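You operate a simulated robot arm through the tools that you are given. There is no shell and no other tool. Be economical: measure what you need, move in short steps, check, and stop when the job is done.

You are at the controls of a simulated two-armed robot. One attempt, no reset.

TASK
Stack the white refill bottle from the console top on top of the black refill bottle. Open the upper basin drawer, take the dosing cup and put it in the inside of the upper basin drawer, then shut the drawer. Take the laundry liquid bottle and put it on the top of the side table. Open the middle drawer, put the sock pair on the top of the side table away in the inside of the middle drawer and shut the drawer again. Put the night light on the top of the side table away on the narrow shelf over the side table. Shut the rail-side mirror door. Do these in any order. Set down upright: laundry liquid bottle, night light.

The check looks at the end state, three seconds after you hand in, the way a careful person would. Anything else that was tipped, shoved, dropped, spilled or broken makes it a failure.

THE ROBOT
Two 7-joint arms with fingered hands on one trunk, on a base that drives. Base frame: it is fixed to the floor where the robot stands at the start and does not move with it; the origin is under the middle of the robot, x ahead of it, y to its left, z up; the surface under the hand at the start is at about z = 0.8. Lengths are in m, angles in rad, forces in N, time in s.
The left shoulder is at the start at [0.07, 0.157, 1.239], the right one opposite. With the tool pointing down near the work surface each hand reaches from about 0.24 to 0.88 m from the robot's upright axis, wherever it stands, measured 20 degrees to its own side. Places, roughly: dosing cup (7x7x6 cm) [-2.5, 1.4, 0.5]; inside of the middle drawer [0.5, 2.1, 0.4]; inside of the upper basin drawer [-3.1, 0, 0.4]; laundry liquid bottle [-2.5, 1.5, 1]; middle drawer [0.4, 2.1, 0.5]; narrow shelf over the side table (39x12 cm) [-1.78, 1.24, 1.14]; night light [-1.5, 1, 0.75]; rail-side mirror door [-3.1, 0.1, 1.5]; refill bottle [0.5, 0, 0.75]; sock pair (9x6x5 cm) [-1.5, 1.3, 0.8]; top of the side table [-1.6, 1.2, 0.8]; upper basin drawer [-3, 0, 0.4]. Payload 5 kg a hand.
The tool frame of a hand sits at the grasp point between the pads (the TCP): z along the fingers, y along the line on which they close. The tips reach 0.031 m beyond it. The gripper opens to 0.156 m. The gripper's body begins 0.088 m behind the TCP. The gripper is a hand of 4 fingers: y runs from the thumb to the fingers, the wrist lies at [0, 0, -0.249] in the tool frame, and closing takes about 1.5 s.
Orientation is told as [roll, pitch, yaw] about the base's x, y, z axes, in that order, counted from this pose: with the fingers straight down and closing along the base's y, the tool's x points along the base's -x, its y along +y and its z along -z.

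THE INTERFACE
- The arms move only by the tool arm_command. It takes "left_moves", "right_moves" or both (then of equal length, played together; a hand with none holds still); each is a list of rows, each a list of 7 numbers: the closure in counts, from 0 (fully open) to 255 (shut), then the shift along the tool's x, y, z in units of 40 mm (1.0 is 40 mm), then the turn, a rotation vector about the tool's x, y, z in units of 8 degrees (1.0 is 8 degrees). In form: [[claw, x, y, z, rx, ry, rz], ...]. A call has 1 to 10 rows; each row shifts and turns the commanded pose from where the row before left it, along the tool's axes as they then stand. A call with a number of a shift or a turn outside -1 to 1 is refused whole. Rows are played at 5 a second. More than 0.05 m and 0.15 rad between two rows, or a gripper value outside its range, and nothing of the call is played. A pose out of reach is approached as far as the arm can. The call stops where the force on the tool passes 40 N (or 10 N more than at its start, if that is more) or the arm is blocked; 0.2 s more then pass. The fingers move at their own pace (about 0.108 m/s each) and stop on an object; they squeeze with about 30 N. The grip force told is the motor's: it shows also when the fingers shut on nothing. Time passes only in rows, and 0.2 s behind the last, so rows that do not move let the fingers close. It gives the time, the measured TCP pose, the force on the tool (base axes), the opening and the grip force at its end, in the units of the frame above (readings bear some noise), with the torque about the TCP (base axes, N m) and any sound that the robot's microphone picked up.
- Cameras (640 x 400 px; columns grow to the right, rows downward): "scene" is now at [0.1328, 0.0017, 1.4592]; the picture's right is [0.04, -1.00, 0.00], its down [-0.66, -0.03, -0.75] and it looks along [0.75, 0.03, -0.67] (base axes); focal length 249 px, centre (320, 200). "left" rides on the left gripper at [-0.072, 0.002, -0.111] in its tool frame; the picture's right is [-0.02, -1.00, 0.00], its down [0.84, -0.02, -0.54] and it looks along [0.54, -0.01, 0.84] (tool axes); focal length 234 px, centre (320, 200). "right" rides on the right gripper at [0.072, 0.002, -0.111] in its tool frame; the picture's right is [-0.02, 1.00, 0.00], its down [-0.84, -0.02, -0.54] and it looks along [-0.54, -0.01, 0.84] (tool axes); focal length 234 px, centre (320, 200). There is no depth. A picture from a camera that has moved, and an enlarged one, comes with that camera's place and axes in the base frame and with its lens.
- camera(camera): a new picture of that camera. The clock stands still meanwhile.
- lift_body(by): slides the trunk up (or, below 0, down) by that many m; the arms and the scene camera ride with it, the base frame stays. It gives what a move gives, with no picture.
- base_move(legs): drives the robot by 1 to 6 legs, each [ahead, turn to the left] in m and rad, along the robot's own axes; the way and the turn of a leg run together, so that a leg with both is an arc; at most 1.5 m and 3.142 rad a leg. The arms and the cameras ride along, it lands a little off, and it stops where it bumps. It gives what a move gives.
- grasp_type(shape, hand): the hand has 4 fingers and takes this shape, open, in about a second: jaw (thumb against the fingers, like two jaws); tri (thumb and two fingers); tip (a fingertip pinch); poke (one finger out to press); point (the index stretched); flat (the hand flat); cup (the hand cupped); fist (a fist). The gripper value then closes the fingers along that shape, each until it touches; the sizes above hold for jaw. It gives what a move gives, with no picture.
- turn_head(pan, tilt): turns the head with the scene camera to pan (to the left, within 1.501 rad either way) and tilt (down, from -0.506 to 1.204), counted from straight ahead of the robot. It gives what a move gives.
- enlarge(camera, box): a new picture of the part [left, top, right, bottom] of that camera's present view, enlarged. The clock stands still meanwhile.
- close_job(): hands the job in; it is judged then, once.

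Work in short steps. Places have to be worked out from the pictures, the camera data and where the tool is seen: move nearer, look again, correct. Check each grasp and each placing, and mend what went wrong. You have 217 turns and 228 pictures in all, those below and enlarged ones among them. Open the grippers and draw the arms clear of the work before you hand the job in, unless the task says otherwise.

The tools are called after ">>>" as a command line: name --argument value ..., lists and objects as JSON in quotes. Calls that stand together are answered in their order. arm_command: Moves the arms, as the interface text tells. Its arguments: {"type":"object","properties":{"left_moves":{"type":"array","items":{"type":"array","items":{"type":"number"}}},"right_moves":{"type":"array","items":{"type":"array","items":{"type":"number"}}}},"required":[]} The other tools are called the same way: lift_body (by) slides the trunk up or down; grasp_type (shape, hand) gives the hand a shape; base_move (legs) drives the base; turn_head (pan, tilt) turns the head that bears the scene camera; camera (camera) takes a picture; enlarge (camera, box) takes an enlarged picture of a part of a camera's view; close_job () hands the job in.

At the start:

```text
time_s: 0.0
left_tcp_pos: [0.5543, 0.2737, 1.1912]
left_tool_rot: [0.0, -0.001, -0.001]
left_force: [-0.3, -0.5, 0.2]
left_ft_torque: [0.02, -0.01, -0.02]
left_width: 0.156
left_finger_force: 0.1
left_shape: jaw
right_tcp_pos: [0.5033, -0.1765, 1.2302]
right_tool_rot: [0.0, 0.0, 0.0]
right_force: [-0.3, 0.6, -0.1]
right_ft_torque: [-0.01, -0.03, 0.02]
right_width: 0.1558
right_finger_force: 0.0
right_shape: jaw
trunk travel left (down, up): [-0.625, 0.315]
robot x, y, heading: [-0.0011, 0.0016, 0.003]
head pan, tilt: [0.045, 0.728]
```

scene: 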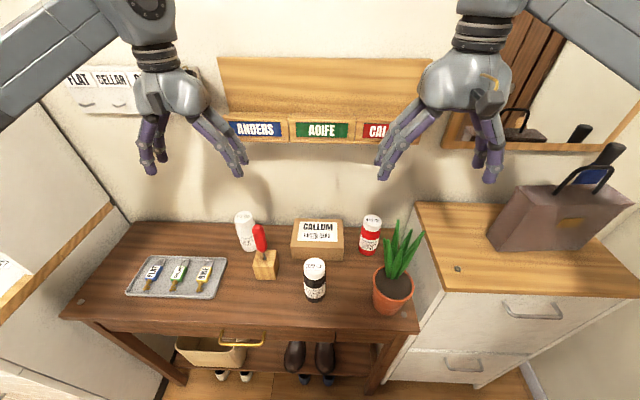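
right: 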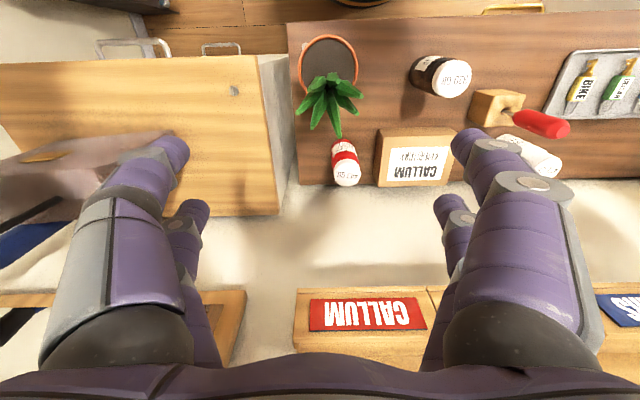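
left: 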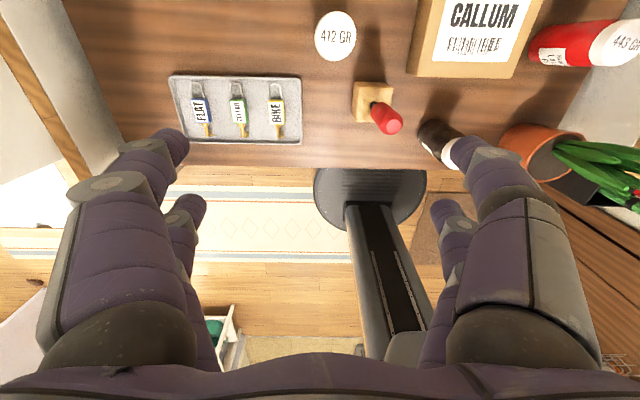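

I start by looking closely at the console with the three bottles.

>>> enlarge --camera "scene" --box '[200, 190, 440, 340]'

>>> enlarge --camera "left" --box '[280, 0, 640, 200]'

```text
2.67 times, centred on (320, 265) of scene
camera zoom: at [0.1328, 0.0017, 1.4592], right [0.04, -1.0, 0.0], down [-0.66, -0.03, -0.75], along [0.75, 0.03, -0.67], focal length 665 px, centre (320, 27)
```

zoom: 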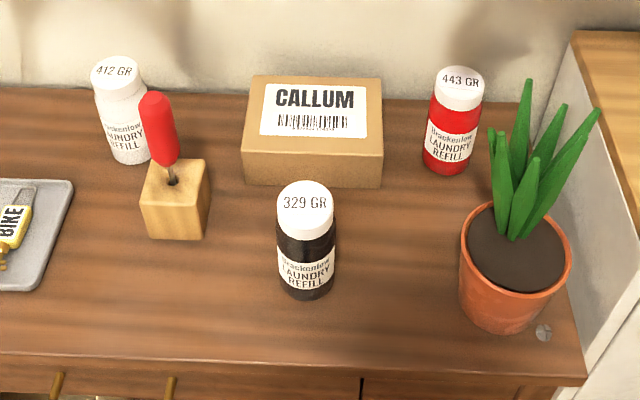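

```text
1.78 times, centred on (460, 100) of left
camera zoom: at [0.6249, 0.2735, 1.3018], right [0.02, -1.0, 0.0], down [-0.84, -0.02, 0.54], along [-0.54, -0.01, -0.84], focal length 416 px, centre (71, 378)
```

zoom: 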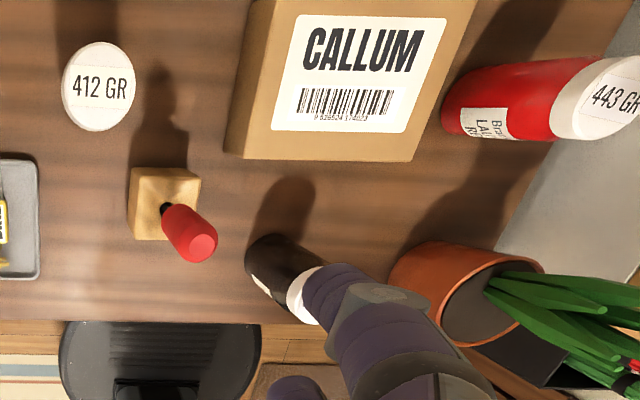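

White bottle cap triangulates to about (0.64, 0.252, top 0.931). The black one stands at about (0.487, 0.029), with the table at 0.80. I move the left hand above the white bottle and look.

>>> arm_command --left_moves '[[0, -0.72, -0.18, 0.7, 0, 0, 0], [0, -0.72, -0.18, 0.7, 0, 0, 0], [0, -0.72, -0.18, 0.7, 0, 0, 0], [0, 0, 0, 0.5, 0, 0, 0], [0, 0, 0, 0, 0, 0, 0]]'

>>> camera --camera "left"

>>> camera --camera "scene"

```text
time_s: 0.9
left_tcp_pos: [0.6346, 0.2508, 1.1111]
left_tool_rot: [-0.003, -0.002, -0.003]
left_force: [-8.4, 1.6, 3.5]
left_ft_torque: [-0.37, -1.02, -0.23]
left_width: 0.1561
left_finger_force: 0.0
left_shape: jaw
right_tcp_pos: [0.5029, -0.1757, 1.2308]
right_tool_rot: [-0.001, -0.003, 0.0]
right_force: [-0.2, -0.5, 0.5]
right_ft_torque: [-0.03, -0.01, 0.01]
right_width: 0.1557
right_finger_force: 0.1
right_shape: jaw
trunk travel left (down, up): [-0.625, 0.315]
robot x, y, heading: [-0.0014, 0.002, -0.0]
head pan, tilt: [0.045, 0.728]
stopped in row 4 (left hand): the force on the tool passed its limit at 52 N (the readings are from after the stop); the commanded pose is now the measured one
```

```text
222 pictures are left
camera left: at [0.7063, 0.2518, 1.2215], right [0.02, -1.0, 0.0], down [-0.84, -0.02, 0.54], along [-0.54, -0.01, -0.84], focal length 234 px, centre (320, 200)
```

left: 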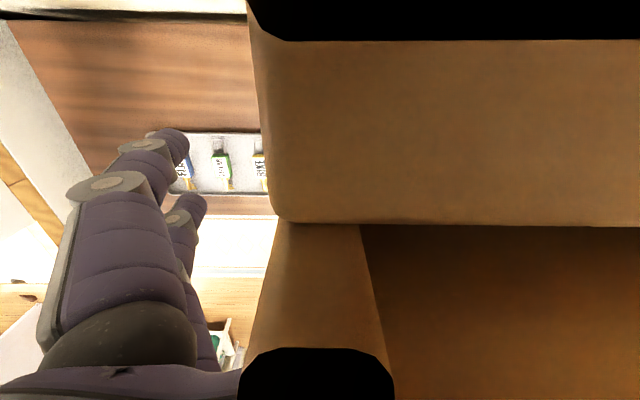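

```text
221 pictures are left
camera scene: at [0.1303, 0.0022, 1.4594], right [0.05, -1.0, 0.0], down [-0.66, -0.03, -0.75], along [0.75, 0.03, -0.66], focal length 249 px, centre (320, 200)
```

scene: 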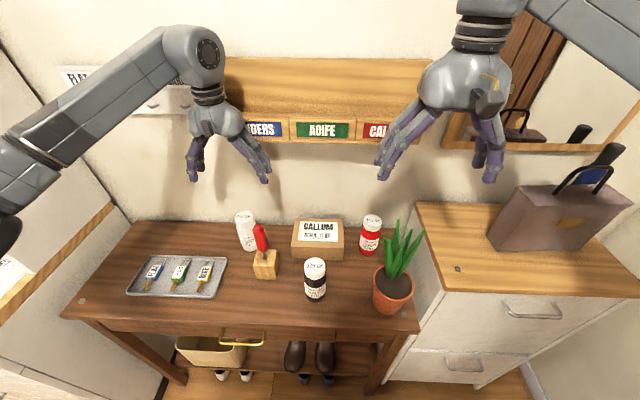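

The hand touched the underside front of the name-plate shelf, which sticks out further than I judged. I back off toward the robot and tilt the hand 30° so the fingers point forward-down.

>>> arm_command --left_moves '[[0, 1, 0, 0, 0, 0, 0], [0, 1, 0, 0, 0, 0, 0], [0, 0, 0, 0, 0, -1, 0], [0, 0, 0, 0, 0, -1, 0], [0, 0, 0, 0, 0, -1, 0], [0, 0, 0, 0, 0, -1, 0], [0, 0, 0, 0, 0, 0, 0]]'

>>> camera --camera "left"

>>> camera --camera "scene"

```text
time_s: 2.5
left_tcp_pos: [0.5592, 0.2494, 1.1099]
left_tool_rot: [-0.004, -0.557, -0.001]
left_force: [-0.2, 0.1, -0.2]
left_ft_torque: [-0.02, 0.02, 0.0]
left_width: 0.1558
left_finger_force: 0.0
left_shape: jaw
right_tcp_pos: [0.5044, -0.1756, 1.2292]
right_tool_rot: [-0.001, 0.0, 0.001]
right_force: [-0.9, -0.7, -0.6]
right_ft_torque: [0.02, 0.04, -0.01]
right_width: 0.1561
right_finger_force: 0.1
right_shape: jaw
trunk travel left (down, up): [-0.625, 0.315]
robot x, y, heading: [-0.003, -0.0033, 0.002]
head pan, tilt: [0.045, 0.728]
```

```text
220 pictures are left
camera left: at [0.5597, 0.2513, 1.2415], right [0.02, -1.0, 0.02], down [-1.0, -0.02, 0.02], along [-0.02, -0.02, -1.0], focal length 234 px, centre (320, 200)
```

left: 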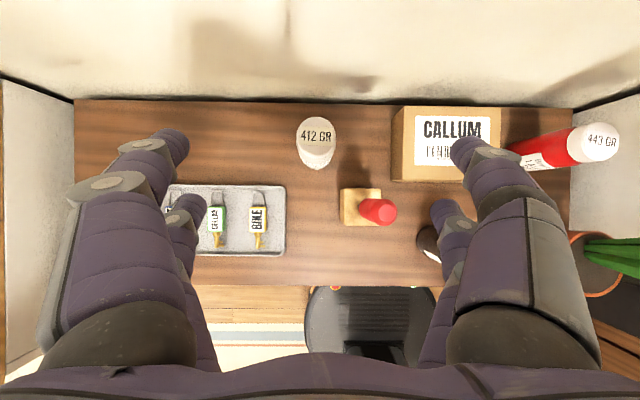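

```text
219 pictures are left
camera scene: at [0.1334, 0.0017, 1.4591], right [0.05, -1.0, 0.0], down [-0.66, -0.03, -0.75], along [0.75, 0.03, -0.67], focal length 249 px, centre (320, 200)
```

scene: 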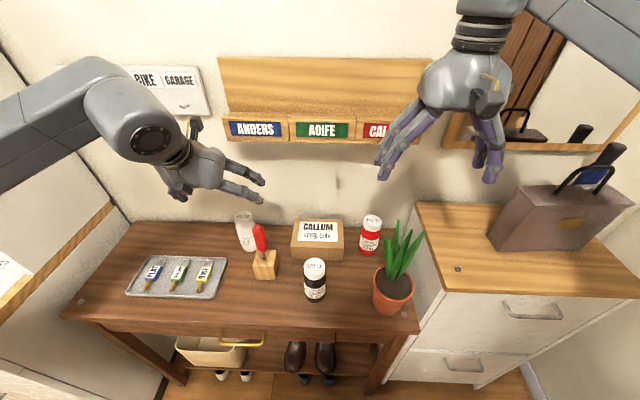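

Camera now looks straight down: the white bottle is at (0.637, 0.253) and the red handle tip at about (0.545, 0.184). I narrow the fingers a little and go in ahead of the handle.

>>> arm_command --left_moves '[[80, 0, 0.05, 1, 0, 0, 0], [80, 0, 0.05, 1, 0, 0, 0], [80, 0.32, 0, 0.94, 0, 0, 0], [80, 0.32, 0, 0.94, 0, 0, 0], [80, 0, 0, 0, 0, 0, 0]]'

>>> camera --camera "left"

>>> enlarge --camera "scene" --box '[140, 150, 340, 275]'

```text
time_s: 3.7
left_tcp_pos: [0.617, 0.2552, 0.9647]
left_tool_rot: [-0.003, -0.559, -0.001]
left_force: [-0.4, 0.1, 0.5]
left_ft_torque: [-0.02, 0.0, -0.01]
left_width: 0.1075
left_finger_force: 0.0
left_shape: jaw
right_tcp_pos: [0.505, -0.1771, 1.2287]
right_tool_rot: [0.0, -0.002, 0.002]
right_force: [-0.1, -0.4, -0.4]
right_ft_torque: [-0.01, 0.0, -0.02]
right_width: 0.156
right_finger_force: 0.1
right_shape: jaw
trunk travel left (down, up): [-0.625, 0.315]
robot x, y, heading: [-0.0001, -0.002, 0.009]
head pan, tilt: [0.045, 0.728]
```

```text
218 pictures are left
camera left: at [0.6194, 0.2557, 1.096], right [0.02, -1.0, 0.02], down [-1.0, -0.02, 0.02], along [-0.02, -0.02, -1.0], focal length 234 px, centre (320, 200)
```

left: 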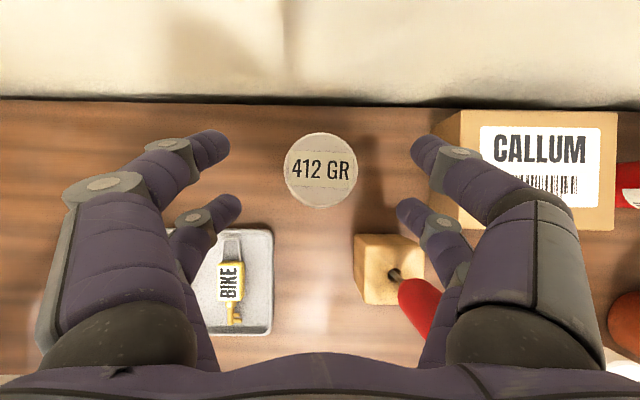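

```text
3.20 times, centred on (240, 212) of scene
camera zoom: at [0.1322, 0.0016, 1.4592], right [0.05, -1.0, 0.0], down [-0.66, -0.03, -0.75], along [0.75, 0.03, -0.66], focal length 798 px, centre (576, 160)
```

zoom: 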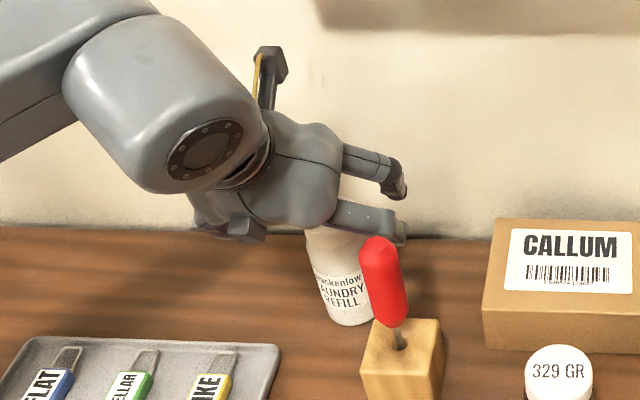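

The red handle is close under the near finger, so I reduce the tilt to about 16° to clear it. I'll then go straight down in tool z to about z = 0.90.

>>> arm_command --left_moves '[[80, 0, 0, 0, 0, 1, 0], [80, 0, 0, 0, 0, 1, 0], [80, 0, 0, 0.85, 0, 0, 0], [80, 0, -0.05, 0.85, 0, 0, 0], [80, 0, 0, 0, 0, 0, 0]]'

>>> camera --camera "left"

>>> enlarge --camera "scene" --box '[140, 150, 340, 275]'

```text
time_s: 4.9
left_tcp_pos: [0.6346, 0.2506, 0.9003]
left_tool_rot: [-0.001, -0.278, -0.002]
left_force: [-0.5, 0.9, -0.3]
left_ft_torque: [-0.04, -0.02, 0.0]
left_width: 0.1075
left_finger_force: 0.1
left_shape: jaw
right_tcp_pos: [0.5045, -0.1766, 1.2293]
right_tool_rot: [-0.001, 0.001, 0.001]
right_force: [-0.7, -0.5, -0.4]
right_ft_torque: [0.01, 0.0, 0.02]
right_width: 0.1557
right_finger_force: 0.1
right_shape: jaw
trunk travel left (down, up): [-0.625, 0.315]
robot x, y, heading: [0.0023, 0.0007, 0.0]
head pan, tilt: [0.045, 0.728]
```

```text
216 pictures are left
camera left: at [0.673, 0.2515, 1.0258], right [0.02, -1.0, 0.01], down [-0.96, -0.02, 0.29], along [-0.29, -0.01, -0.96], focal length 234 px, centre (320, 200)
```

left: 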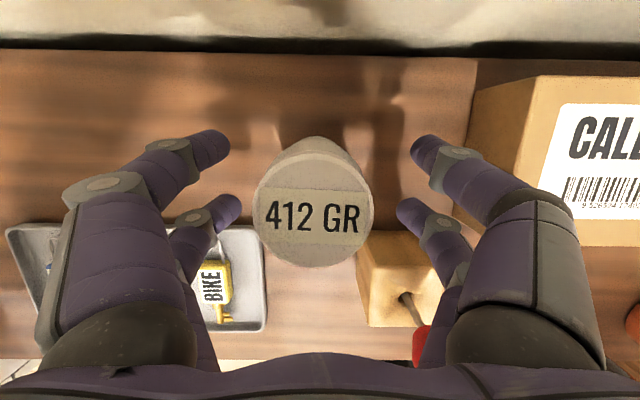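

```text
3.20 times, centred on (240, 212) of scene
camera zoom: at [0.1321, 0.0016, 1.4592], right [0.05, -1.0, 0.0], down [-0.66, -0.03, -0.75], along [0.75, 0.03, -0.66], focal length 798 px, centre (576, 160)
```

zoom: 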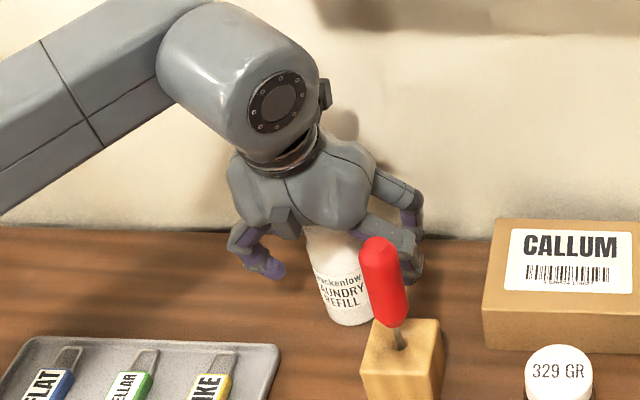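

The bottle sits centred between the fingers. I lower 1 cm more and close.

>>> arm_command --left_moves '[[80, 0.05, 0, 0.3, 0, 0, 0], [255, 0, 0, 0, 0, 0, 0], [255, 0, 0, 0, 0, 0, 0], [255, 0, 0, 0, 0, 0, 0], [255, 0, 0, 0, 0, 0, 0], [255, 0, 0, 0, 0, 0, 0]]'

>>> camera --camera "left"

```text
time_s: 6.3
left_tcp_pos: [0.6379, 0.2528, 0.8867]
left_tool_rot: [-0.003, -0.277, -0.001]
left_force: [-0.4, 0.6, 0.6]
left_ft_torque: [0.04, 0.14, -0.01]
left_width: 0.0304
left_finger_force: 29.4
left_shape: jaw
right_tcp_pos: [0.5038, -0.1765, 1.2306]
right_tool_rot: [-0.002, 0.001, 0.003]
right_force: [-0.8, -0.2, 0.1]
right_ft_torque: [-0.02, -0.03, 0.0]
right_width: 0.156
right_finger_force: 0.0
right_shape: jaw
trunk travel left (down, up): [-0.625, 0.315]
robot x, y, heading: [-0.0022, -0.0022, -0.0]
head pan, tilt: [0.045, 0.728]
```

```text
214 pictures are left
camera left: at [0.6759, 0.2527, 1.0133], right [0.02, -1.0, 0.01], down [-0.96, -0.02, 0.29], along [-0.29, -0.01, -0.96], focal length 234 px, centre (320, 200)
```

left: 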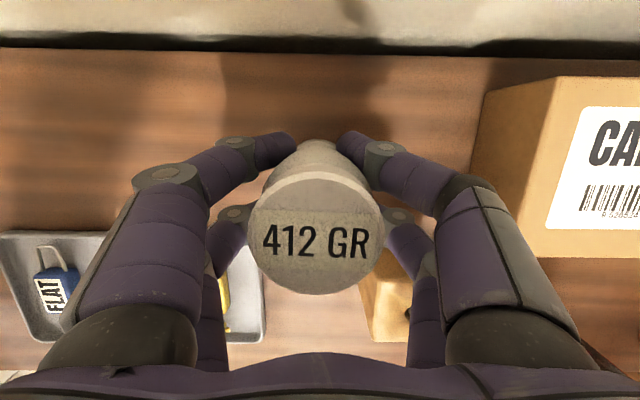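

Firm grip on the bottle. I lift 4 cm, slide left away from the handle, then draw back toward the robot and up.

>>> arm_command --left_moves '[[255, -0.27, 0, -0.96, 0, 0, 0], [255, 0, 1, 0, 0, 0, 0], [255, 0, 1, 0, 0, 0, 0], [255, 0, 0.6, 0, 0, 0, 0], [255, 0.7, 0, -0.8, 0, 0, 0], [255, 0.7, 0, -0.8, 0, 0, 0], [255, 0.7, 0, -0.8, 0, 0, 0], [255, 0.5, 0, -0.9, 0, 0, 0], [255, 0.2, 0, -0.9, 0, 0, 0], [255, 0, 0, 0, 0, 0, 0]]'

>>> camera --camera "scene"

```text
time_s: 8.5
left_tcp_pos: [0.4859, 0.3539, 1.0563]
left_tool_rot: [-0.004, -0.276, -0.001]
left_force: [0.4, 0.2, -4.6]
left_ft_torque: [0.0, -0.01, -0.01]
left_width: 0.03
left_finger_force: 30.5
left_shape: jaw
right_tcp_pos: [0.5064, -0.1745, 1.2291]
right_tool_rot: [-0.002, 0.002, -0.002]
right_force: [-0.2, -0.6, 0.2]
right_ft_torque: [0.02, 0.03, 0.0]
right_width: 0.1557
right_finger_force: 0.2
right_shape: jaw
trunk travel left (down, up): [-0.625, 0.315]
robot x, y, heading: [-0.0017, -0.0014, -0.001]
head pan, tilt: [0.045, 0.728]
```

```text
213 pictures are left
camera scene: at [0.1342, 0.0028, 1.459], right [0.05, -1.0, 0.0], down [-0.67, -0.03, -0.75], along [0.75, 0.03, -0.67], focal length 249 px, centre (320, 200)
```

scene: 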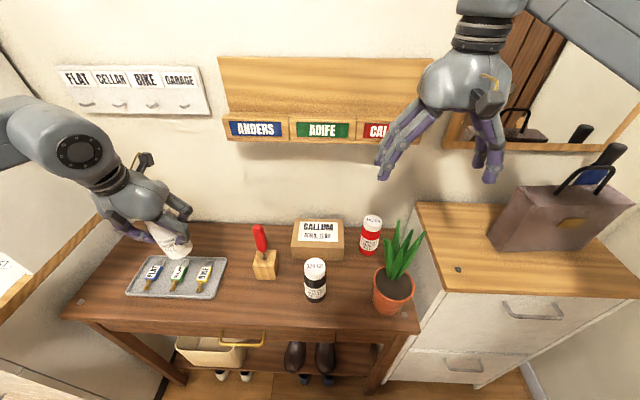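

White bottle is held upright. I take close views of the black bottle from two cameras to pin down its cap.

>>> enlarge --camera "right" --box '[380, 30, 540, 130]'

>>> enlarge --camera "scene" --box '[256, 230, 384, 310]'

>>> camera --camera "left"

```text
4.00 times, centred on (460, 80) of right
camera zoom: at [0.4346, -0.1743, 1.3409], right [0.02, 1.0, 0.0], down [0.84, -0.02, 0.54], along [0.54, -0.01, -0.84], focal length 937 px, centre (-240, 680)
```

zoom: 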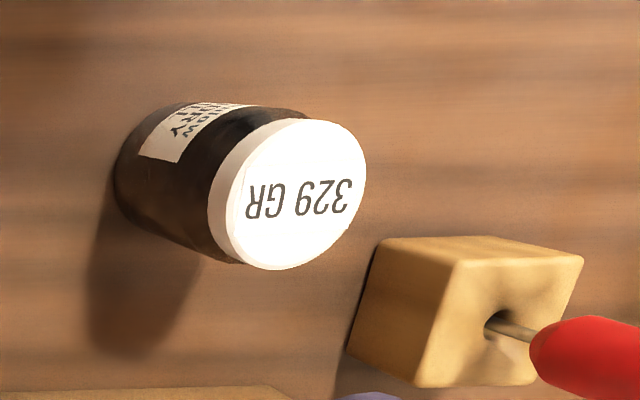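

```text
5.00 times, centred on (320, 270) of scene
camera zoom: at [0.1342, 0.0028, 1.459], right [0.05, -1.0, 0.0], down [-0.67, -0.03, -0.75], along [0.75, 0.03, -0.67], focal length 1246 px, centre (320, -150)
```

zoom: 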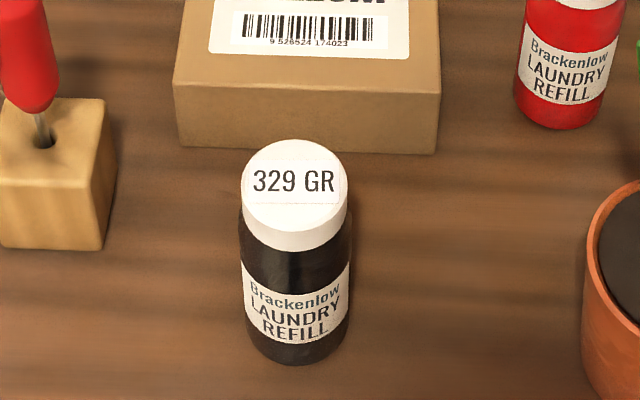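

```text
210 pictures are left
camera left: at [0.5234, 0.3561, 1.182], right [0.02, -1.0, 0.01], down [-0.96, -0.02, 0.29], along [-0.29, -0.02, -0.96], focal length 234 px, centre (320, 200)
```

left: 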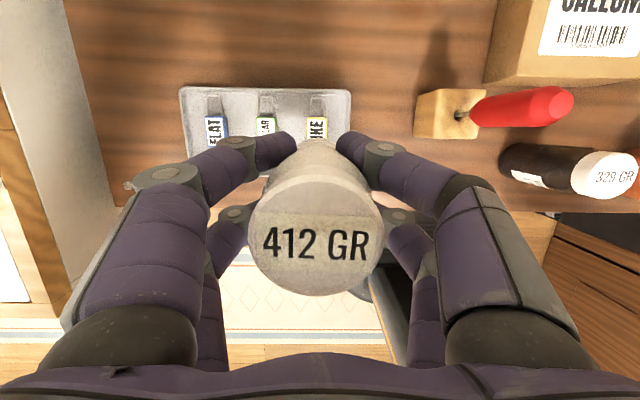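

Cap of the black bottle: about (0.479, 0.028), top ≈ 0.937. I raise the white bottle and carry it across, moving the right hand out of the way at the same time.

>>> arm_command --left_moves '[[255, -0.25, 0, -0.9, 0, 0, 0], [255, -0.25, 0, -0.9, 0, 0, 0], [255, 0, -1, 0, 0, 0, 0], [255, 0, -1, 0, 0, 0, 0], [255, 0, -1, 0, 0, 0, 0], [255, 0, -1, 0, 0, 0, 0], [255, 0, -1, 0, 0, 0, 0], [255, 0, -1, 0, 0, 0, 0], [255, 0, -1, 0, 0, 0, 0], [255, 0, 0, 0, 0, 0, 0]]' --right_moves '[[0, 0, -1, 0, 0, 0, 0], [0, 0, -1, 0, 0, 0, 0], [0, 0, -1, 0, 0, 0, 0], [0, 0, -1, 0, 0, 0, 0], [0, 0, 0, 0, 0, 0, 0], [0, 0, 0, 0, 0, 0, 0], [0, 0, 0, 0, 0, 0, 0], [0, 0, 0, 0, 0, 0, 0], [0, 0, 0, 0, 0, 0, 0], [0, 0, 0, 0, 0, 0, 0]]'

>>> camera --camera "scene"

```text
time_s: 10.7
left_tcp_pos: [0.4824, 0.0776, 1.1328]
left_tool_rot: [-0.005, -0.278, -0.002]
left_force: [0.4, 0.5, -4.6]
left_ft_torque: [-0.02, -0.02, -0.03]
left_width: 0.0296
left_finger_force: 30.3
left_shape: jaw
right_tcp_pos: [0.5034, -0.335, 1.2285]
right_tool_rot: [-0.001, 0.001, -0.001]
right_force: [-0.8, -0.5, -0.5]
right_ft_torque: [-0.02, -0.03, 0.0]
right_width: 0.1557
right_finger_force: 0.0
right_shape: jaw
trunk travel left (down, up): [-0.625, 0.315]
robot x, y, heading: [-0.0008, -0.0027, -0.003]
head pan, tilt: [0.045, 0.728]
```

```text
209 pictures are left
camera scene: at [0.1328, 0.0028, 1.4592], right [0.05, -1.0, 0.0], down [-0.66, -0.03, -0.75], along [0.75, 0.03, -0.67], focal length 249 px, centre (320, 200)
```

scene: 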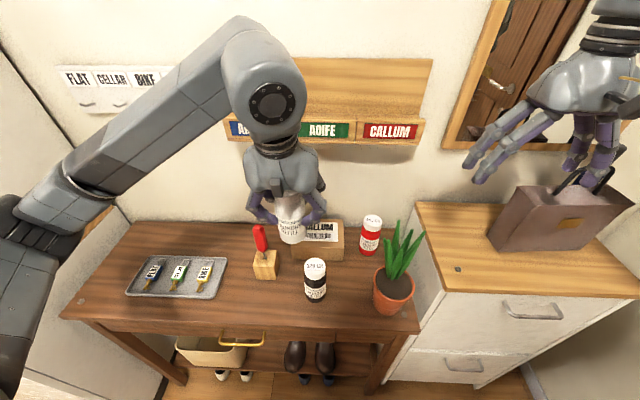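

Now over to y 0.028 and down to about 1.045, just above the black cap; then check alignment from the scene and right cameras.

>>> arm_command --left_moves '[[255, 0, -0.6, 0, 0, 0, 0], [255, 0, -0.64, 0, 0, 0, 0], [255, 0.28, 0, 0.96, 0, 0, 0], [255, 0.28, 0, 0.96, 0, 0, 0], [255, 0.08, 0, 0.15, 0, 0, 0], [255, 0, 0, 0, 0, 0, 0]]'

>>> enlarge --camera "scene" --box '[224, 180, 416, 300]'

>>> camera --camera "right"

```text
time_s: 12.1
left_tcp_pos: [0.4811, 0.0258, 1.0473]
left_tool_rot: [-0.001, -0.277, -0.002]
left_force: [-0.2, -0.5, -4.3]
left_ft_torque: [-0.03, -0.04, -0.01]
left_width: 0.0297
left_finger_force: 30.3
left_shape: jaw
right_tcp_pos: [0.5043, -0.3356, 1.2303]
right_tool_rot: [-0.001, 0.0, 0.001]
right_force: [0.1, 0.2, -0.2]
right_ft_torque: [-0.01, 0.01, -0.02]
right_width: 0.1558
right_finger_force: 0.0
right_shape: jaw
trunk travel left (down, up): [-0.625, 0.315]
robot x, y, heading: [-0.0022, 0.0034, -0.001]
head pan, tilt: [0.045, 0.728]
```

```text
3.33 times, centred on (320, 240) of scene
camera zoom: at [0.1332, 0.0021, 1.4591], right [0.05, -1.0, 0.0], down [-0.66, -0.03, -0.75], along [0.75, 0.03, -0.67], focal length 831 px, centre (320, 67)
```

zoom: 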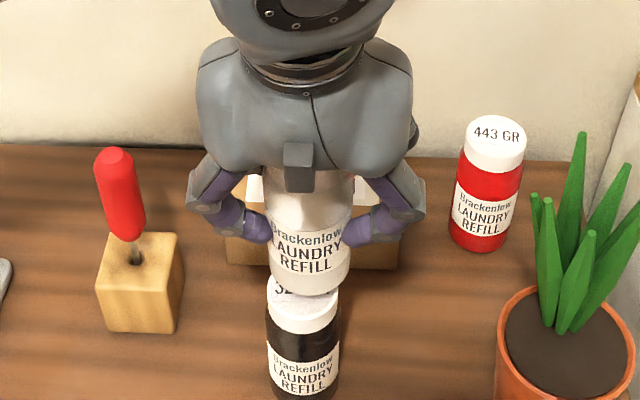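

```text
207 pictures are left
camera right: at [0.4327, -0.335, 1.3404], right [0.02, 1.0, 0.0], down [0.84, -0.02, 0.54], along [0.54, -0.01, -0.84], focal length 234 px, centre (320, 200)
```

right: 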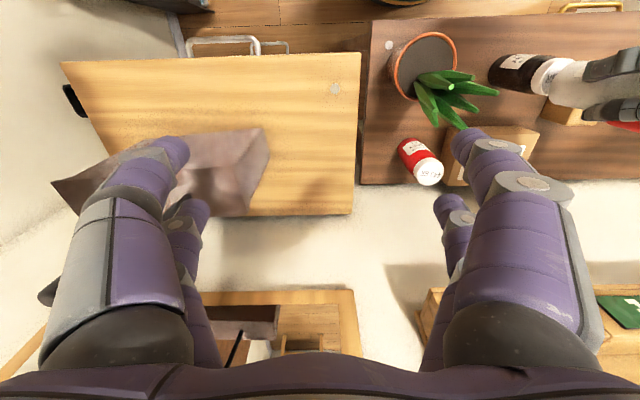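

White base looks about 5–6 mm too far right. I zoom with the right camera to check the fore-aft alignment.

>>> enlarge --camera "right" --box '[480, 25, 640, 125]'

>>> enlarge --camera "scene" --box '[272, 230, 368, 290]'

```text
4.00 times, centred on (560, 75) of right
camera zoom: at [0.4327, -0.335, 1.3404], right [0.02, 1.0, 0.0], down [0.84, -0.02, 0.54], along [0.54, -0.01, -0.84], focal length 937 px, centre (-640, 700)
```

zoom: 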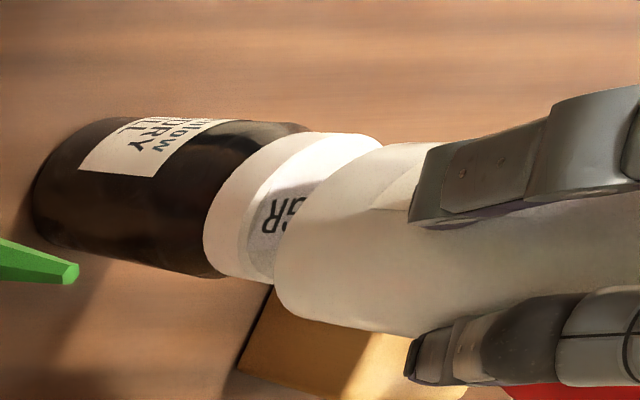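

```text
6.67 times, centred on (320, 260) of scene
camera zoom: at [0.1332, 0.0021, 1.4591], right [0.05, -1.0, 0.0], down [-0.66, -0.03, -0.75], along [0.75, 0.03, -0.67], focal length 1662 px, centre (320, -200)
```

zoom: 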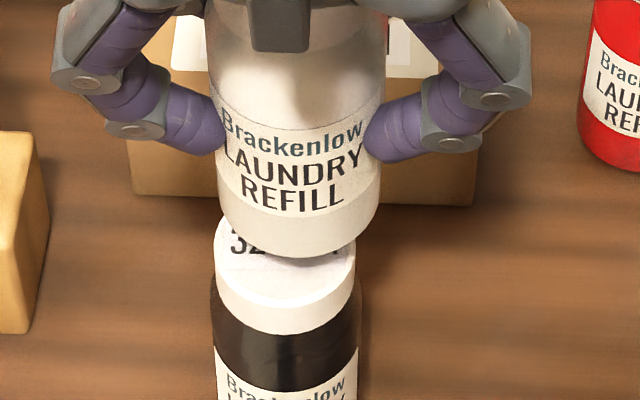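

Both views agree: shift the white bottle +5.5 mm in y and −5 mm in x. I correct and lower most of the remaining gap.

>>> arm_command --left_moves '[[255, 0.12, 0.14, -0.03, 0, 0, 0], [255, 0.1, 0, 0.34, 0, 0, 0], [255, 0, 0, 0, 0, 0, 0]]'

>>> enlarge --camera "scene" --box '[272, 230, 368, 290]'

>>> enlarge --camera "right" --box '[480, 25, 640, 125]'

```text
time_s: 12.9
left_tcp_pos: [0.4775, 0.0303, 1.0319]
left_tool_rot: [-0.002, -0.277, -0.002]
left_force: [0.4, -0.1, -4.2]
left_ft_torque: [-0.02, 0.03, -0.01]
left_width: 0.0299
left_finger_force: 29.7
left_shape: jaw
right_tcp_pos: [0.5046, -0.3359, 1.2285]
right_tool_rot: [-0.001, 0.0, 0.002]
right_force: [-0.3, 0.2, 0.2]
right_ft_torque: [0.03, 0.01, -0.02]
right_width: 0.1561
right_finger_force: 0.0
right_shape: jaw
trunk travel left (down, up): [-0.625, 0.315]
robot x, y, heading: [0.0047, 0.003, 0.001]
head pan, tilt: [0.045, 0.728]
```

```text
6.67 times, centred on (320, 260) of scene
camera zoom: at [0.133, 0.0013, 1.4591], right [0.05, -1.0, 0.0], down [-0.66, -0.03, -0.75], along [0.75, 0.03, -0.67], focal length 1662 px, centre (320, -200)
```

zoom: 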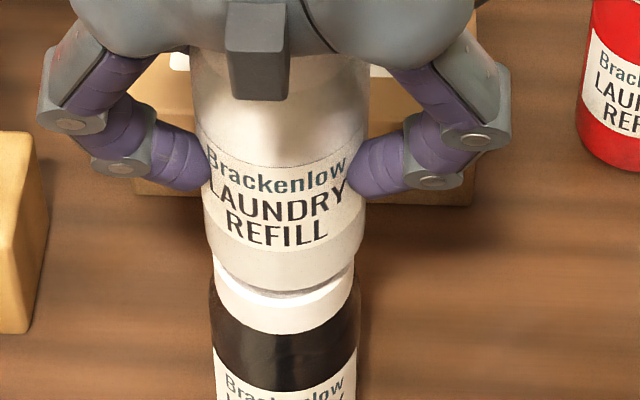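

```text
4.00 times, centred on (560, 75) of right
camera zoom: at [0.4325, -0.3358, 1.3402], right [0.02, 1.0, 0.0], down [0.84, -0.02, 0.54], along [0.54, -0.01, -0.84], focal length 937 px, centre (-640, 700)
```

zoom: 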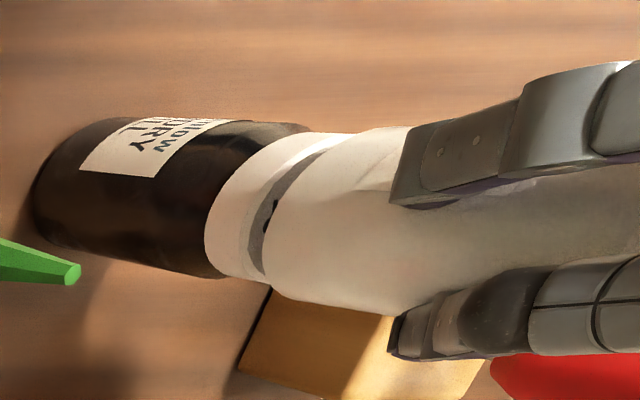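

Aligned in both views with a small gap left. I lower in small steps watching the vertical force.

>>> arm_command --left_moves '[[255, 0.03, 0, 0.1, 0, 0, 0], [255, 0.02, 0, 0.06, 0, 0, 0], [255, 0, 0, 0, 0, 0, 0]]'

>>> enlarge --camera "scene" --box '[272, 230, 368, 290]'

```text
time_s: 13.7
left_tcp_pos: [0.4756, 0.0317, 1.0258]
left_tool_rot: [-0.003, -0.278, 0.0]
left_force: [-0.1, 0.6, -3.4]
left_ft_torque: [-0.04, 0.02, 0.0]
left_width: 0.0297
left_finger_force: 30.1
left_shape: jaw
right_tcp_pos: [0.5032, -0.3358, 1.2269]
right_tool_rot: [0.0, -0.001, 0.0]
right_force: [0.2, 0.0, 0.0]
right_ft_torque: [-0.01, 0.01, -0.04]
right_width: 0.1557
right_finger_force: 0.0
right_shape: jaw
trunk travel left (down, up): [-0.625, 0.315]
robot x, y, heading: [-0.0022, -0.0002, -0.007]
head pan, tilt: [0.045, 0.728]
```

```text
6.67 times, centred on (320, 260) of scene
camera zoom: at [0.1332, 0.0017, 1.4591], right [0.05, -1.0, 0.0], down [-0.66, -0.03, -0.75], along [0.75, 0.03, -0.67], focal length 1662 px, centre (320, -200)
```

zoom: 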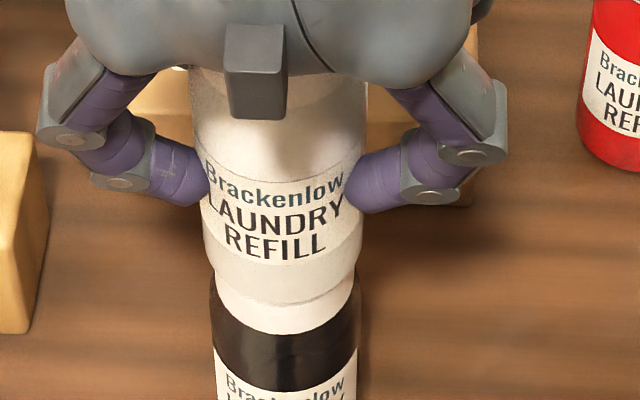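

Almost touching; two more 2 mm steps.

>>> arm_command --left_moves '[[255, 0.015, 0, 0.05, 0, 0, 0], [255, 0, 0, 0, 0, 0, 0]]'

```text
time_s: 14.3
left_tcp_pos: [0.4759, 0.032, 1.0235]
left_tool_rot: [-0.001, -0.277, -0.002]
left_force: [-0.4, -0.6, -4.6]
left_ft_torque: [0.0, -0.05, -0.02]
left_width: 0.0299
left_finger_force: 29.9
left_shape: jaw
right_tcp_pos: [0.5036, -0.3374, 1.2269]
right_tool_rot: [0.001, -0.001, 0.001]
right_force: [1.1, 0.1, 0.1]
right_ft_torque: [-0.01, 0.0, 0.02]
right_width: 0.1561
right_finger_force: 0.1
right_shape: jaw
trunk travel left (down, up): [-0.625, 0.315]
robot x, y, heading: [-0.0019, 0.0004, 0.002]
head pan, tilt: [0.045, 0.728]
```

>>> arm_command --left_moves '[[255, 0.015, 0, 0.05, 0, 0, 0], [255, 0, 0, 0, 0, 0, 0]]'

>>> enlarge --camera "right" --box '[480, 25, 640, 125]'

```text
time_s: 14.9
left_tcp_pos: [0.4765, 0.0317, 1.0223]
left_tool_rot: [-0.003, -0.28, -0.001]
left_force: [0.1, 0.1, 6.5]
left_ft_torque: [0.01, 0.18, 0.02]
left_width: 0.0296
left_finger_force: 29.7
left_shape: jaw
right_tcp_pos: [0.5028, -0.3366, 1.2288]
right_tool_rot: [0.0, 0.0, 0.001]
right_force: [-0.4, 0.1, 0.5]
right_ft_torque: [-0.01, 0.03, -0.02]
right_width: 0.1561
right_finger_force: 0.0
right_shape: jaw
trunk travel left (down, up): [-0.625, 0.315]
robot x, y, heading: [-0.0009, -0.0017, 0.006]
head pan, tilt: [0.045, 0.728]
```

```text
4.00 times, centred on (560, 75) of right
camera zoom: at [0.4321, -0.3356, 1.3406], right [0.02, 1.0, 0.0], down [0.84, -0.02, 0.54], along [0.54, -0.01, -0.84], focal length 937 px, centre (-640, 700)
```

zoom: 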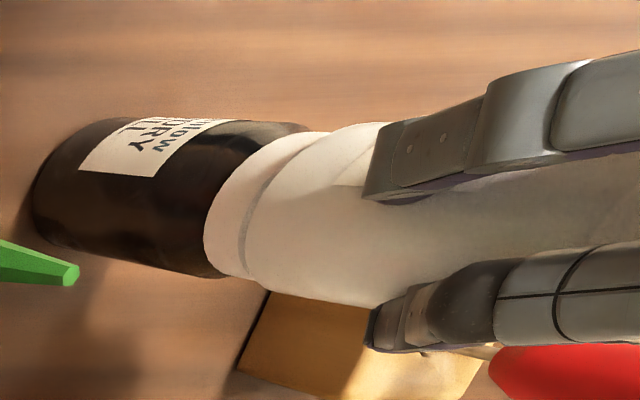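

Contact made, aligned. I release and withdraw straight up.

>>> arm_command --left_moves '[[200, 0, 0, 0, 0, 0, 0], [150, 0, 0, 0, 0, 0, 0], [90, 0, 0, 0, 0, 0, 0], [60, 0, 0, 0, 0, 0, 0], [60, 0, 0, 0, 0, 0, 0], [60, 0, 0, -0.5, 0, 0, 0], [60, -0.2, 0, -0.8, 0, 0, 0], [60, -0.2, 0, -0.9, 0, 0, 0], [60, -0.2, 0, -0.9, 0, 0, 0], [60, -0.2, 0, -0.9, 0, 0, 0]]'

>>> camera --camera "scene"

```text
time_s: 17.1
left_tcp_pos: [0.4619, 0.0329, 1.1841]
left_tool_rot: [-0.002, -0.278, -0.003]
left_force: [0.1, 0.5, -0.3]
left_ft_torque: [0.02, 0.01, -0.02]
left_width: 0.119
left_finger_force: 0.1
left_shape: jaw
right_tcp_pos: [0.503, -0.3372, 1.2287]
right_tool_rot: [0.0, 0.0, 0.0]
right_force: [-0.7, -1.6, -0.1]
right_ft_torque: [0.0, -0.02, -0.01]
right_width: 0.1558
right_finger_force: 0.0
right_shape: jaw
trunk travel left (down, up): [-0.625, 0.315]
robot x, y, heading: [0.0006, -0.0006, 0.007]
head pan, tilt: [0.045, 0.728]
```

```text
200 pictures are left
camera scene: at [0.1323, 0.001, 1.4591], right [0.05, -1.0, 0.0], down [-0.66, -0.03, -0.75], along [0.75, 0.03, -0.66], focal length 249 px, centre (320, 200)
```

scene: 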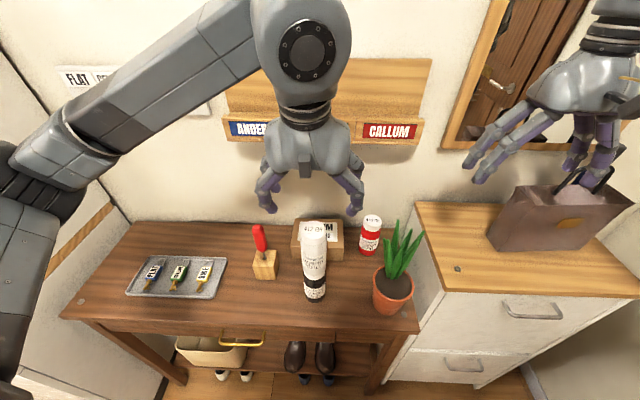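

The stack stands. I draw both arms back and up, then drive back and look around.

>>> arm_command --left_moves '[[60, 0, 0, -0.8, 0, 0, 0], [60, 0.6, 0.7, -0.5, 0, 1, 0], [60, 0.7, 0.8, 0, 0, 1, 0], [60, 0.7, 0.8, 0, 0, 0, 0], [60, 0.7, 0.8, 0, 0, 0, 0], [60, 0, 0.5, 0, 0, 0, 0]]' --right_moves '[[0, 0, 0, -0.6, 0, 0, 0], [0, 0.8, 0.5, 0, 0, 0, 0], [0, 0.8, 0.5, 0, 0, 0, 0], [0, 0.8, 0.5, 0, 0, 0, 0], [0, 0.8, 0.5, 0, 0, 0, 0], [0, 0, 0, 0, 0, 0, 0]]'

>>> base_move --legs '[[-0.5, 0], [0, 1.57]]'

>>> turn_head --pan 0 --tilt 0.4

>>> camera --camera "scene"

```text
time_s: 18.5
left_tcp_pos: [0.3413, 0.1782, 1.221]
left_tool_rot: [-0.003, 0.002, -0.003]
left_force: [0.6, -0.4, 0.3]
left_ft_torque: [0.02, 0.04, -0.02]
left_width: 0.1191
left_finger_force: 0.1
left_shape: jaw
right_tcp_pos: [0.3762, -0.2553, 1.2548]
right_tool_rot: [-0.003, 0.002, 0.0]
right_force: [0.2, -0.1, -0.5]
right_ft_torque: [-0.02, 0.0, 0.02]
right_width: 0.1559
right_finger_force: 0.0
right_shape: jaw
trunk travel left (down, up): [-0.625, 0.315]
robot x, y, heading: [0.002, 0.0016, -0.003]
head pan, tilt: [0.045, 0.728]
```

```text
time_s: 25.2
left_tcp_pos: [-0.6736, 0.3391, 1.2221]
left_tool_rot: [-0.003, 0.001, 1.577]
left_force: [0.4, 0.4, -0.7]
left_ft_torque: [-0.01, 0.0, 0.0]
left_width: 0.119
left_finger_force: 0.1
left_shape: jaw
right_tcp_pos: [-0.2406, 0.3773, 1.254]
right_tool_rot: [0.0, 0.001, 1.578]
right_force: [-0.2, 1.2, 0.5]
right_ft_torque: [-0.05, 0.02, 0.0]
right_width: 0.1558
right_finger_force: 0.0
right_shape: jaw
trunk travel left (down, up): [-0.625, 0.315]
robot x, y, heading: [-0.4935, 0.0035, 1.581]
head pan, tilt: [0.045, 0.728]
```

```text
time_s: 26.0
left_tcp_pos: [-0.6727, 0.3379, 1.2223]
left_tool_rot: [-0.004, 0.0, 1.576]
left_force: [-0.4, 0.1, -0.2]
left_ft_torque: [0.0, 0.02, 0.01]
left_width: 0.119
left_finger_force: 0.0
left_shape: jaw
right_tcp_pos: [-0.2411, 0.377, 1.2548]
right_tool_rot: [0.001, -0.001, 1.579]
right_force: [-0.6, -0.3, 0.2]
right_ft_torque: [0.01, -0.03, 0.0]
right_width: 0.1558
right_finger_force: 0.0
right_shape: jaw
trunk travel left (down, up): [-0.625, 0.315]
robot x, y, heading: [-0.4967, -0.0004, 1.58]
head pan, tilt: [0.0, 0.4]
```

```text
199 pictures are left
camera scene: at [-0.4956, 0.1397, 1.4883], right [1.0, 0.01, 0.0], down [0.0, -0.39, -0.92], along [-0.01, 0.92, -0.39], focal length 249 px, centre (320, 200)
```

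scene: 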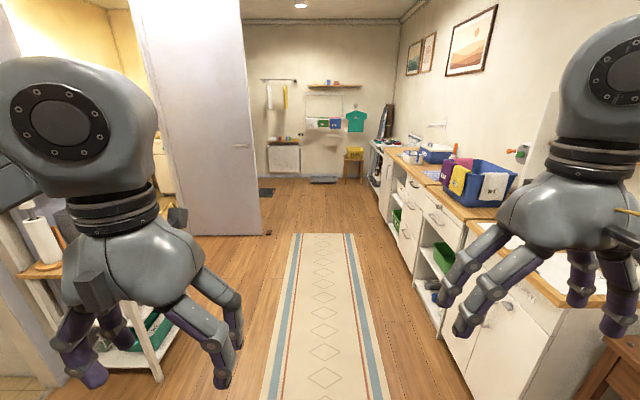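

The middle drawer is in the counter on the right of the corridor; I look left to see the route to the side table.

>>> turn_head --pan 0.9 --tilt 0.4

>>> camera --camera "scene"

>>> turn_head --pan 1.5 --tilt 0.4

>>> camera --camera "scene"

```text
time_s: 27.2
left_tcp_pos: [-0.6739, 0.3389, 1.2219]
left_tool_rot: [-0.003, 0.002, 1.577]
left_force: [-0.5, 0.0, -0.7]
left_ft_torque: [0.01, 0.03, -0.03]
left_width: 0.119
left_finger_force: 0.0
left_shape: jaw
right_tcp_pos: [-0.2415, 0.3776, 1.2536]
right_tool_rot: [0.001, 0.0, 1.58]
right_force: [0.1, -0.4, -0.3]
right_ft_torque: [-0.02, 0.02, 0.01]
right_width: 0.1562
right_finger_force: 0.0
right_shape: jaw
trunk travel left (down, up): [-0.625, 0.315]
robot x, y, heading: [-0.4918, -0.0023, 1.582]
head pan, tilt: [0.901, 0.4]
```

```text
198 pictures are left
camera scene: at [-0.5678, 0.104, 1.4883], right [0.61, 0.79, 0.0], down [0.31, -0.24, -0.92], along [-0.73, 0.57, -0.39], focal length 249 px, centre (320, 200)
```

scene: 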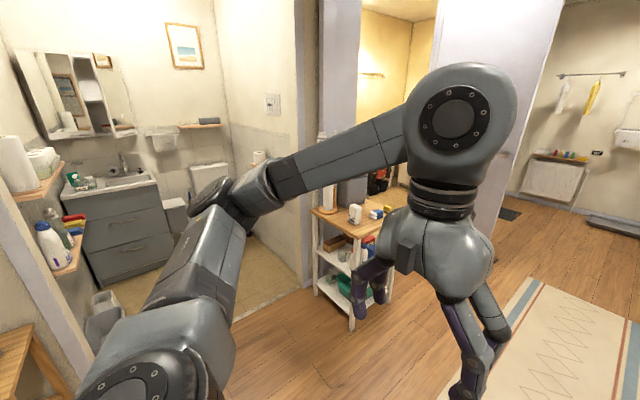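

```text
time_s: 28.2
left_tcp_pos: [-0.6742, 0.3385, 1.2214]
left_tool_rot: [-0.004, -0.002, 1.576]
left_force: [-0.5, 0.1, 0.7]
left_ft_torque: [0.0, -0.02, 0.02]
left_width: 0.119
left_finger_force: 0.0
left_shape: jaw
right_tcp_pos: [-0.2411, 0.3771, 1.2535]
right_tool_rot: [-0.001, 0.001, 1.582]
right_force: [0.1, -0.2, -0.5]
right_ft_torque: [0.01, -0.01, 0.02]
right_width: 0.1559
right_finger_force: 0.0
right_shape: jaw
trunk travel left (down, up): [-0.625, 0.315]
robot x, y, heading: [-0.4932, -0.0007, 1.579]
head pan, tilt: [1.499, 0.4]
```

```text
197 pictures are left
camera scene: at [-0.5872, 0.053, 1.4884], right [0.06, 1.0, 0.0], down [0.39, -0.02, -0.92], along [-0.92, 0.06, -0.39], focal length 249 px, centre (320, 200)
```

scene: 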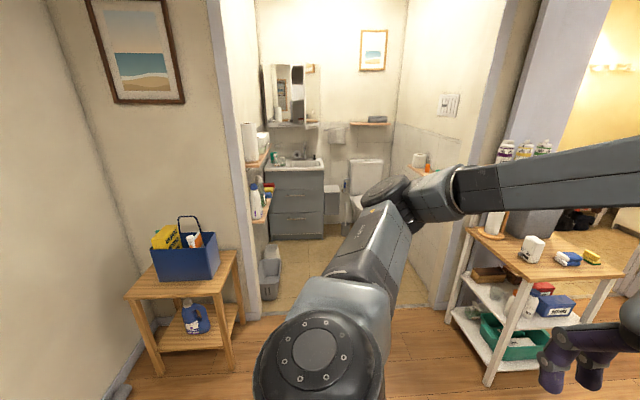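

Bathroom with the basin lies beyond the doorway (x<−2), and the side table is on the right. I drive up the corridor to y≈1.15 and face the table (−x).

>>> base_move --legs '[[1.15, 0], [0, 1.56]]'

>>> turn_head --pan 0 --tilt 0.4

>>> camera --camera "scene"

```text
time_s: 37.9
left_tcp_pos: [-0.8461, 0.9636, 1.2222]
left_tool_rot: [-0.003, 0.0, -3.13]
left_force: [0.3, 0.3, -0.4]
left_ft_torque: [-0.01, 0.01, 0.0]
left_width: 0.1191
left_finger_force: 0.0
left_shape: jaw
right_tcp_pos: [-0.8878, 1.3941, 1.2542]
right_tool_rot: [0.0, -0.002, -3.126]
right_force: [0.6, -0.5, -1.2]
right_ft_torque: [0.01, -0.04, 0.03]
right_width: 0.156
right_finger_force: 0.1
right_shape: jaw
trunk travel left (down, up): [-0.625, 0.315]
robot x, y, heading: [-0.5088, 1.1468, -3.119]
head pan, tilt: [1.499, 0.4]
```

```text
time_s: 39.5
left_tcp_pos: [-0.8474, 0.9623, 1.2209]
left_tool_rot: [-0.004, 0.0, -3.13]
left_force: [-0.2, 0.4, -0.6]
left_ft_torque: [-0.01, 0.02, -0.02]
left_width: 0.1191
left_finger_force: 0.1
left_shape: jaw
right_tcp_pos: [-0.8888, 1.3945, 1.2544]
right_tool_rot: [-0.002, -0.002, -3.127]
right_force: [0.0, 0.3, 0.2]
right_ft_torque: [0.0, -0.01, 0.0]
right_width: 0.1559
right_finger_force: 0.1
right_shape: jaw
trunk travel left (down, up): [-0.625, 0.315]
robot x, y, heading: [-0.5059, 1.1449, -3.126]
head pan, tilt: [0.0, 0.4]
```

```text
196 pictures are left
camera scene: at [-0.6522, 1.1408, 1.4883], right [-0.02, 1.0, 0.0], down [0.39, 0.01, -0.92], along [-0.92, -0.02, -0.39], focal length 249 px, centre (320, 200)
```

scene: 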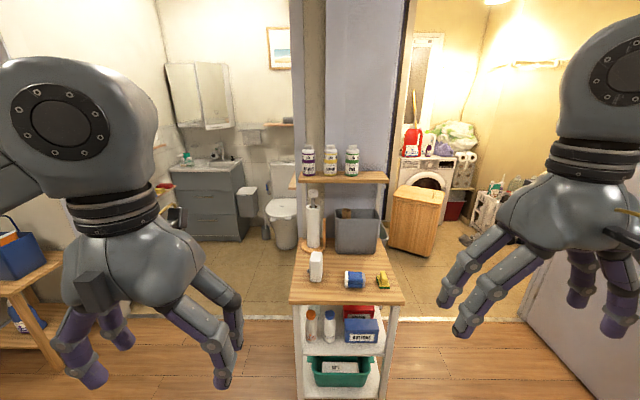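

>>> enlarge --camera "scene" --box '[270, 130, 430, 310]'

>>> enlarge --camera "scene" --box '[370, 110, 530, 260]'

>>> enlarge --camera "scene" --box '[140, 40, 300, 260]'

```text
2.22 times, centred on (350, 220) of scene
camera zoom: at [-0.6522, 1.1408, 1.4883], right [-0.02, 1.0, 0.0], down [0.39, 0.01, -0.92], along [-0.92, -0.02, -0.39], focal length 554 px, centre (253, 156)
```

zoom: 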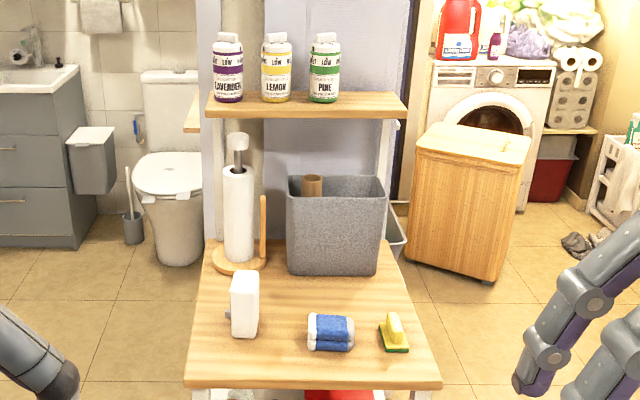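

```text
2.67 times, centred on (450, 185) of scene
camera zoom: at [-0.6522, 1.1408, 1.4883], right [-0.02, 1.0, 0.0], down [0.39, 0.01, -0.92], along [-0.92, -0.02, -0.39], focal length 665 px, centre (-27, 240)
```

zoom: 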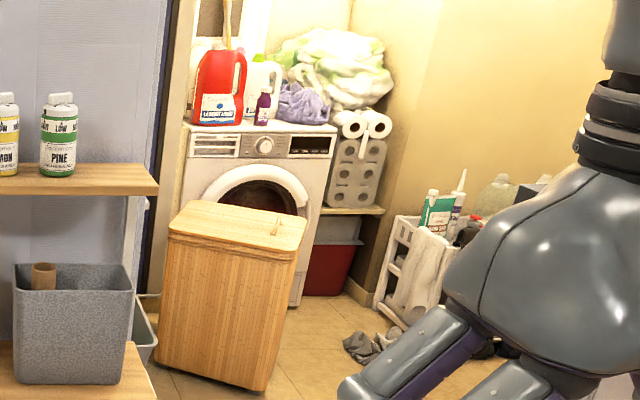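

```text
1.82 times, centred on (220, 150) of scene
camera zoom: at [-0.6522, 1.1408, 1.4883], right [-0.02, 1.0, 0.0], down [0.39, 0.01, -0.92], along [-0.92, -0.02, -0.39], focal length 453 px, centre (502, 291)
```

zoom: 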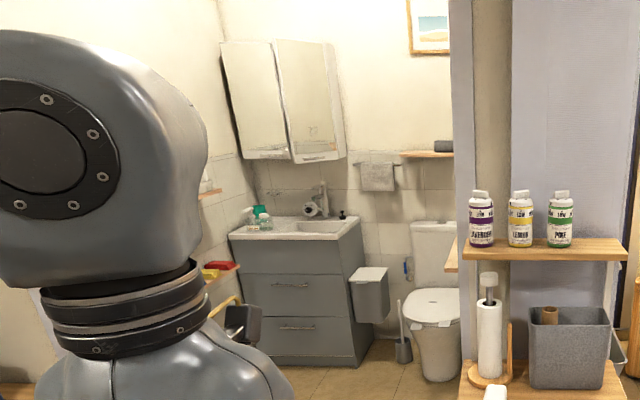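

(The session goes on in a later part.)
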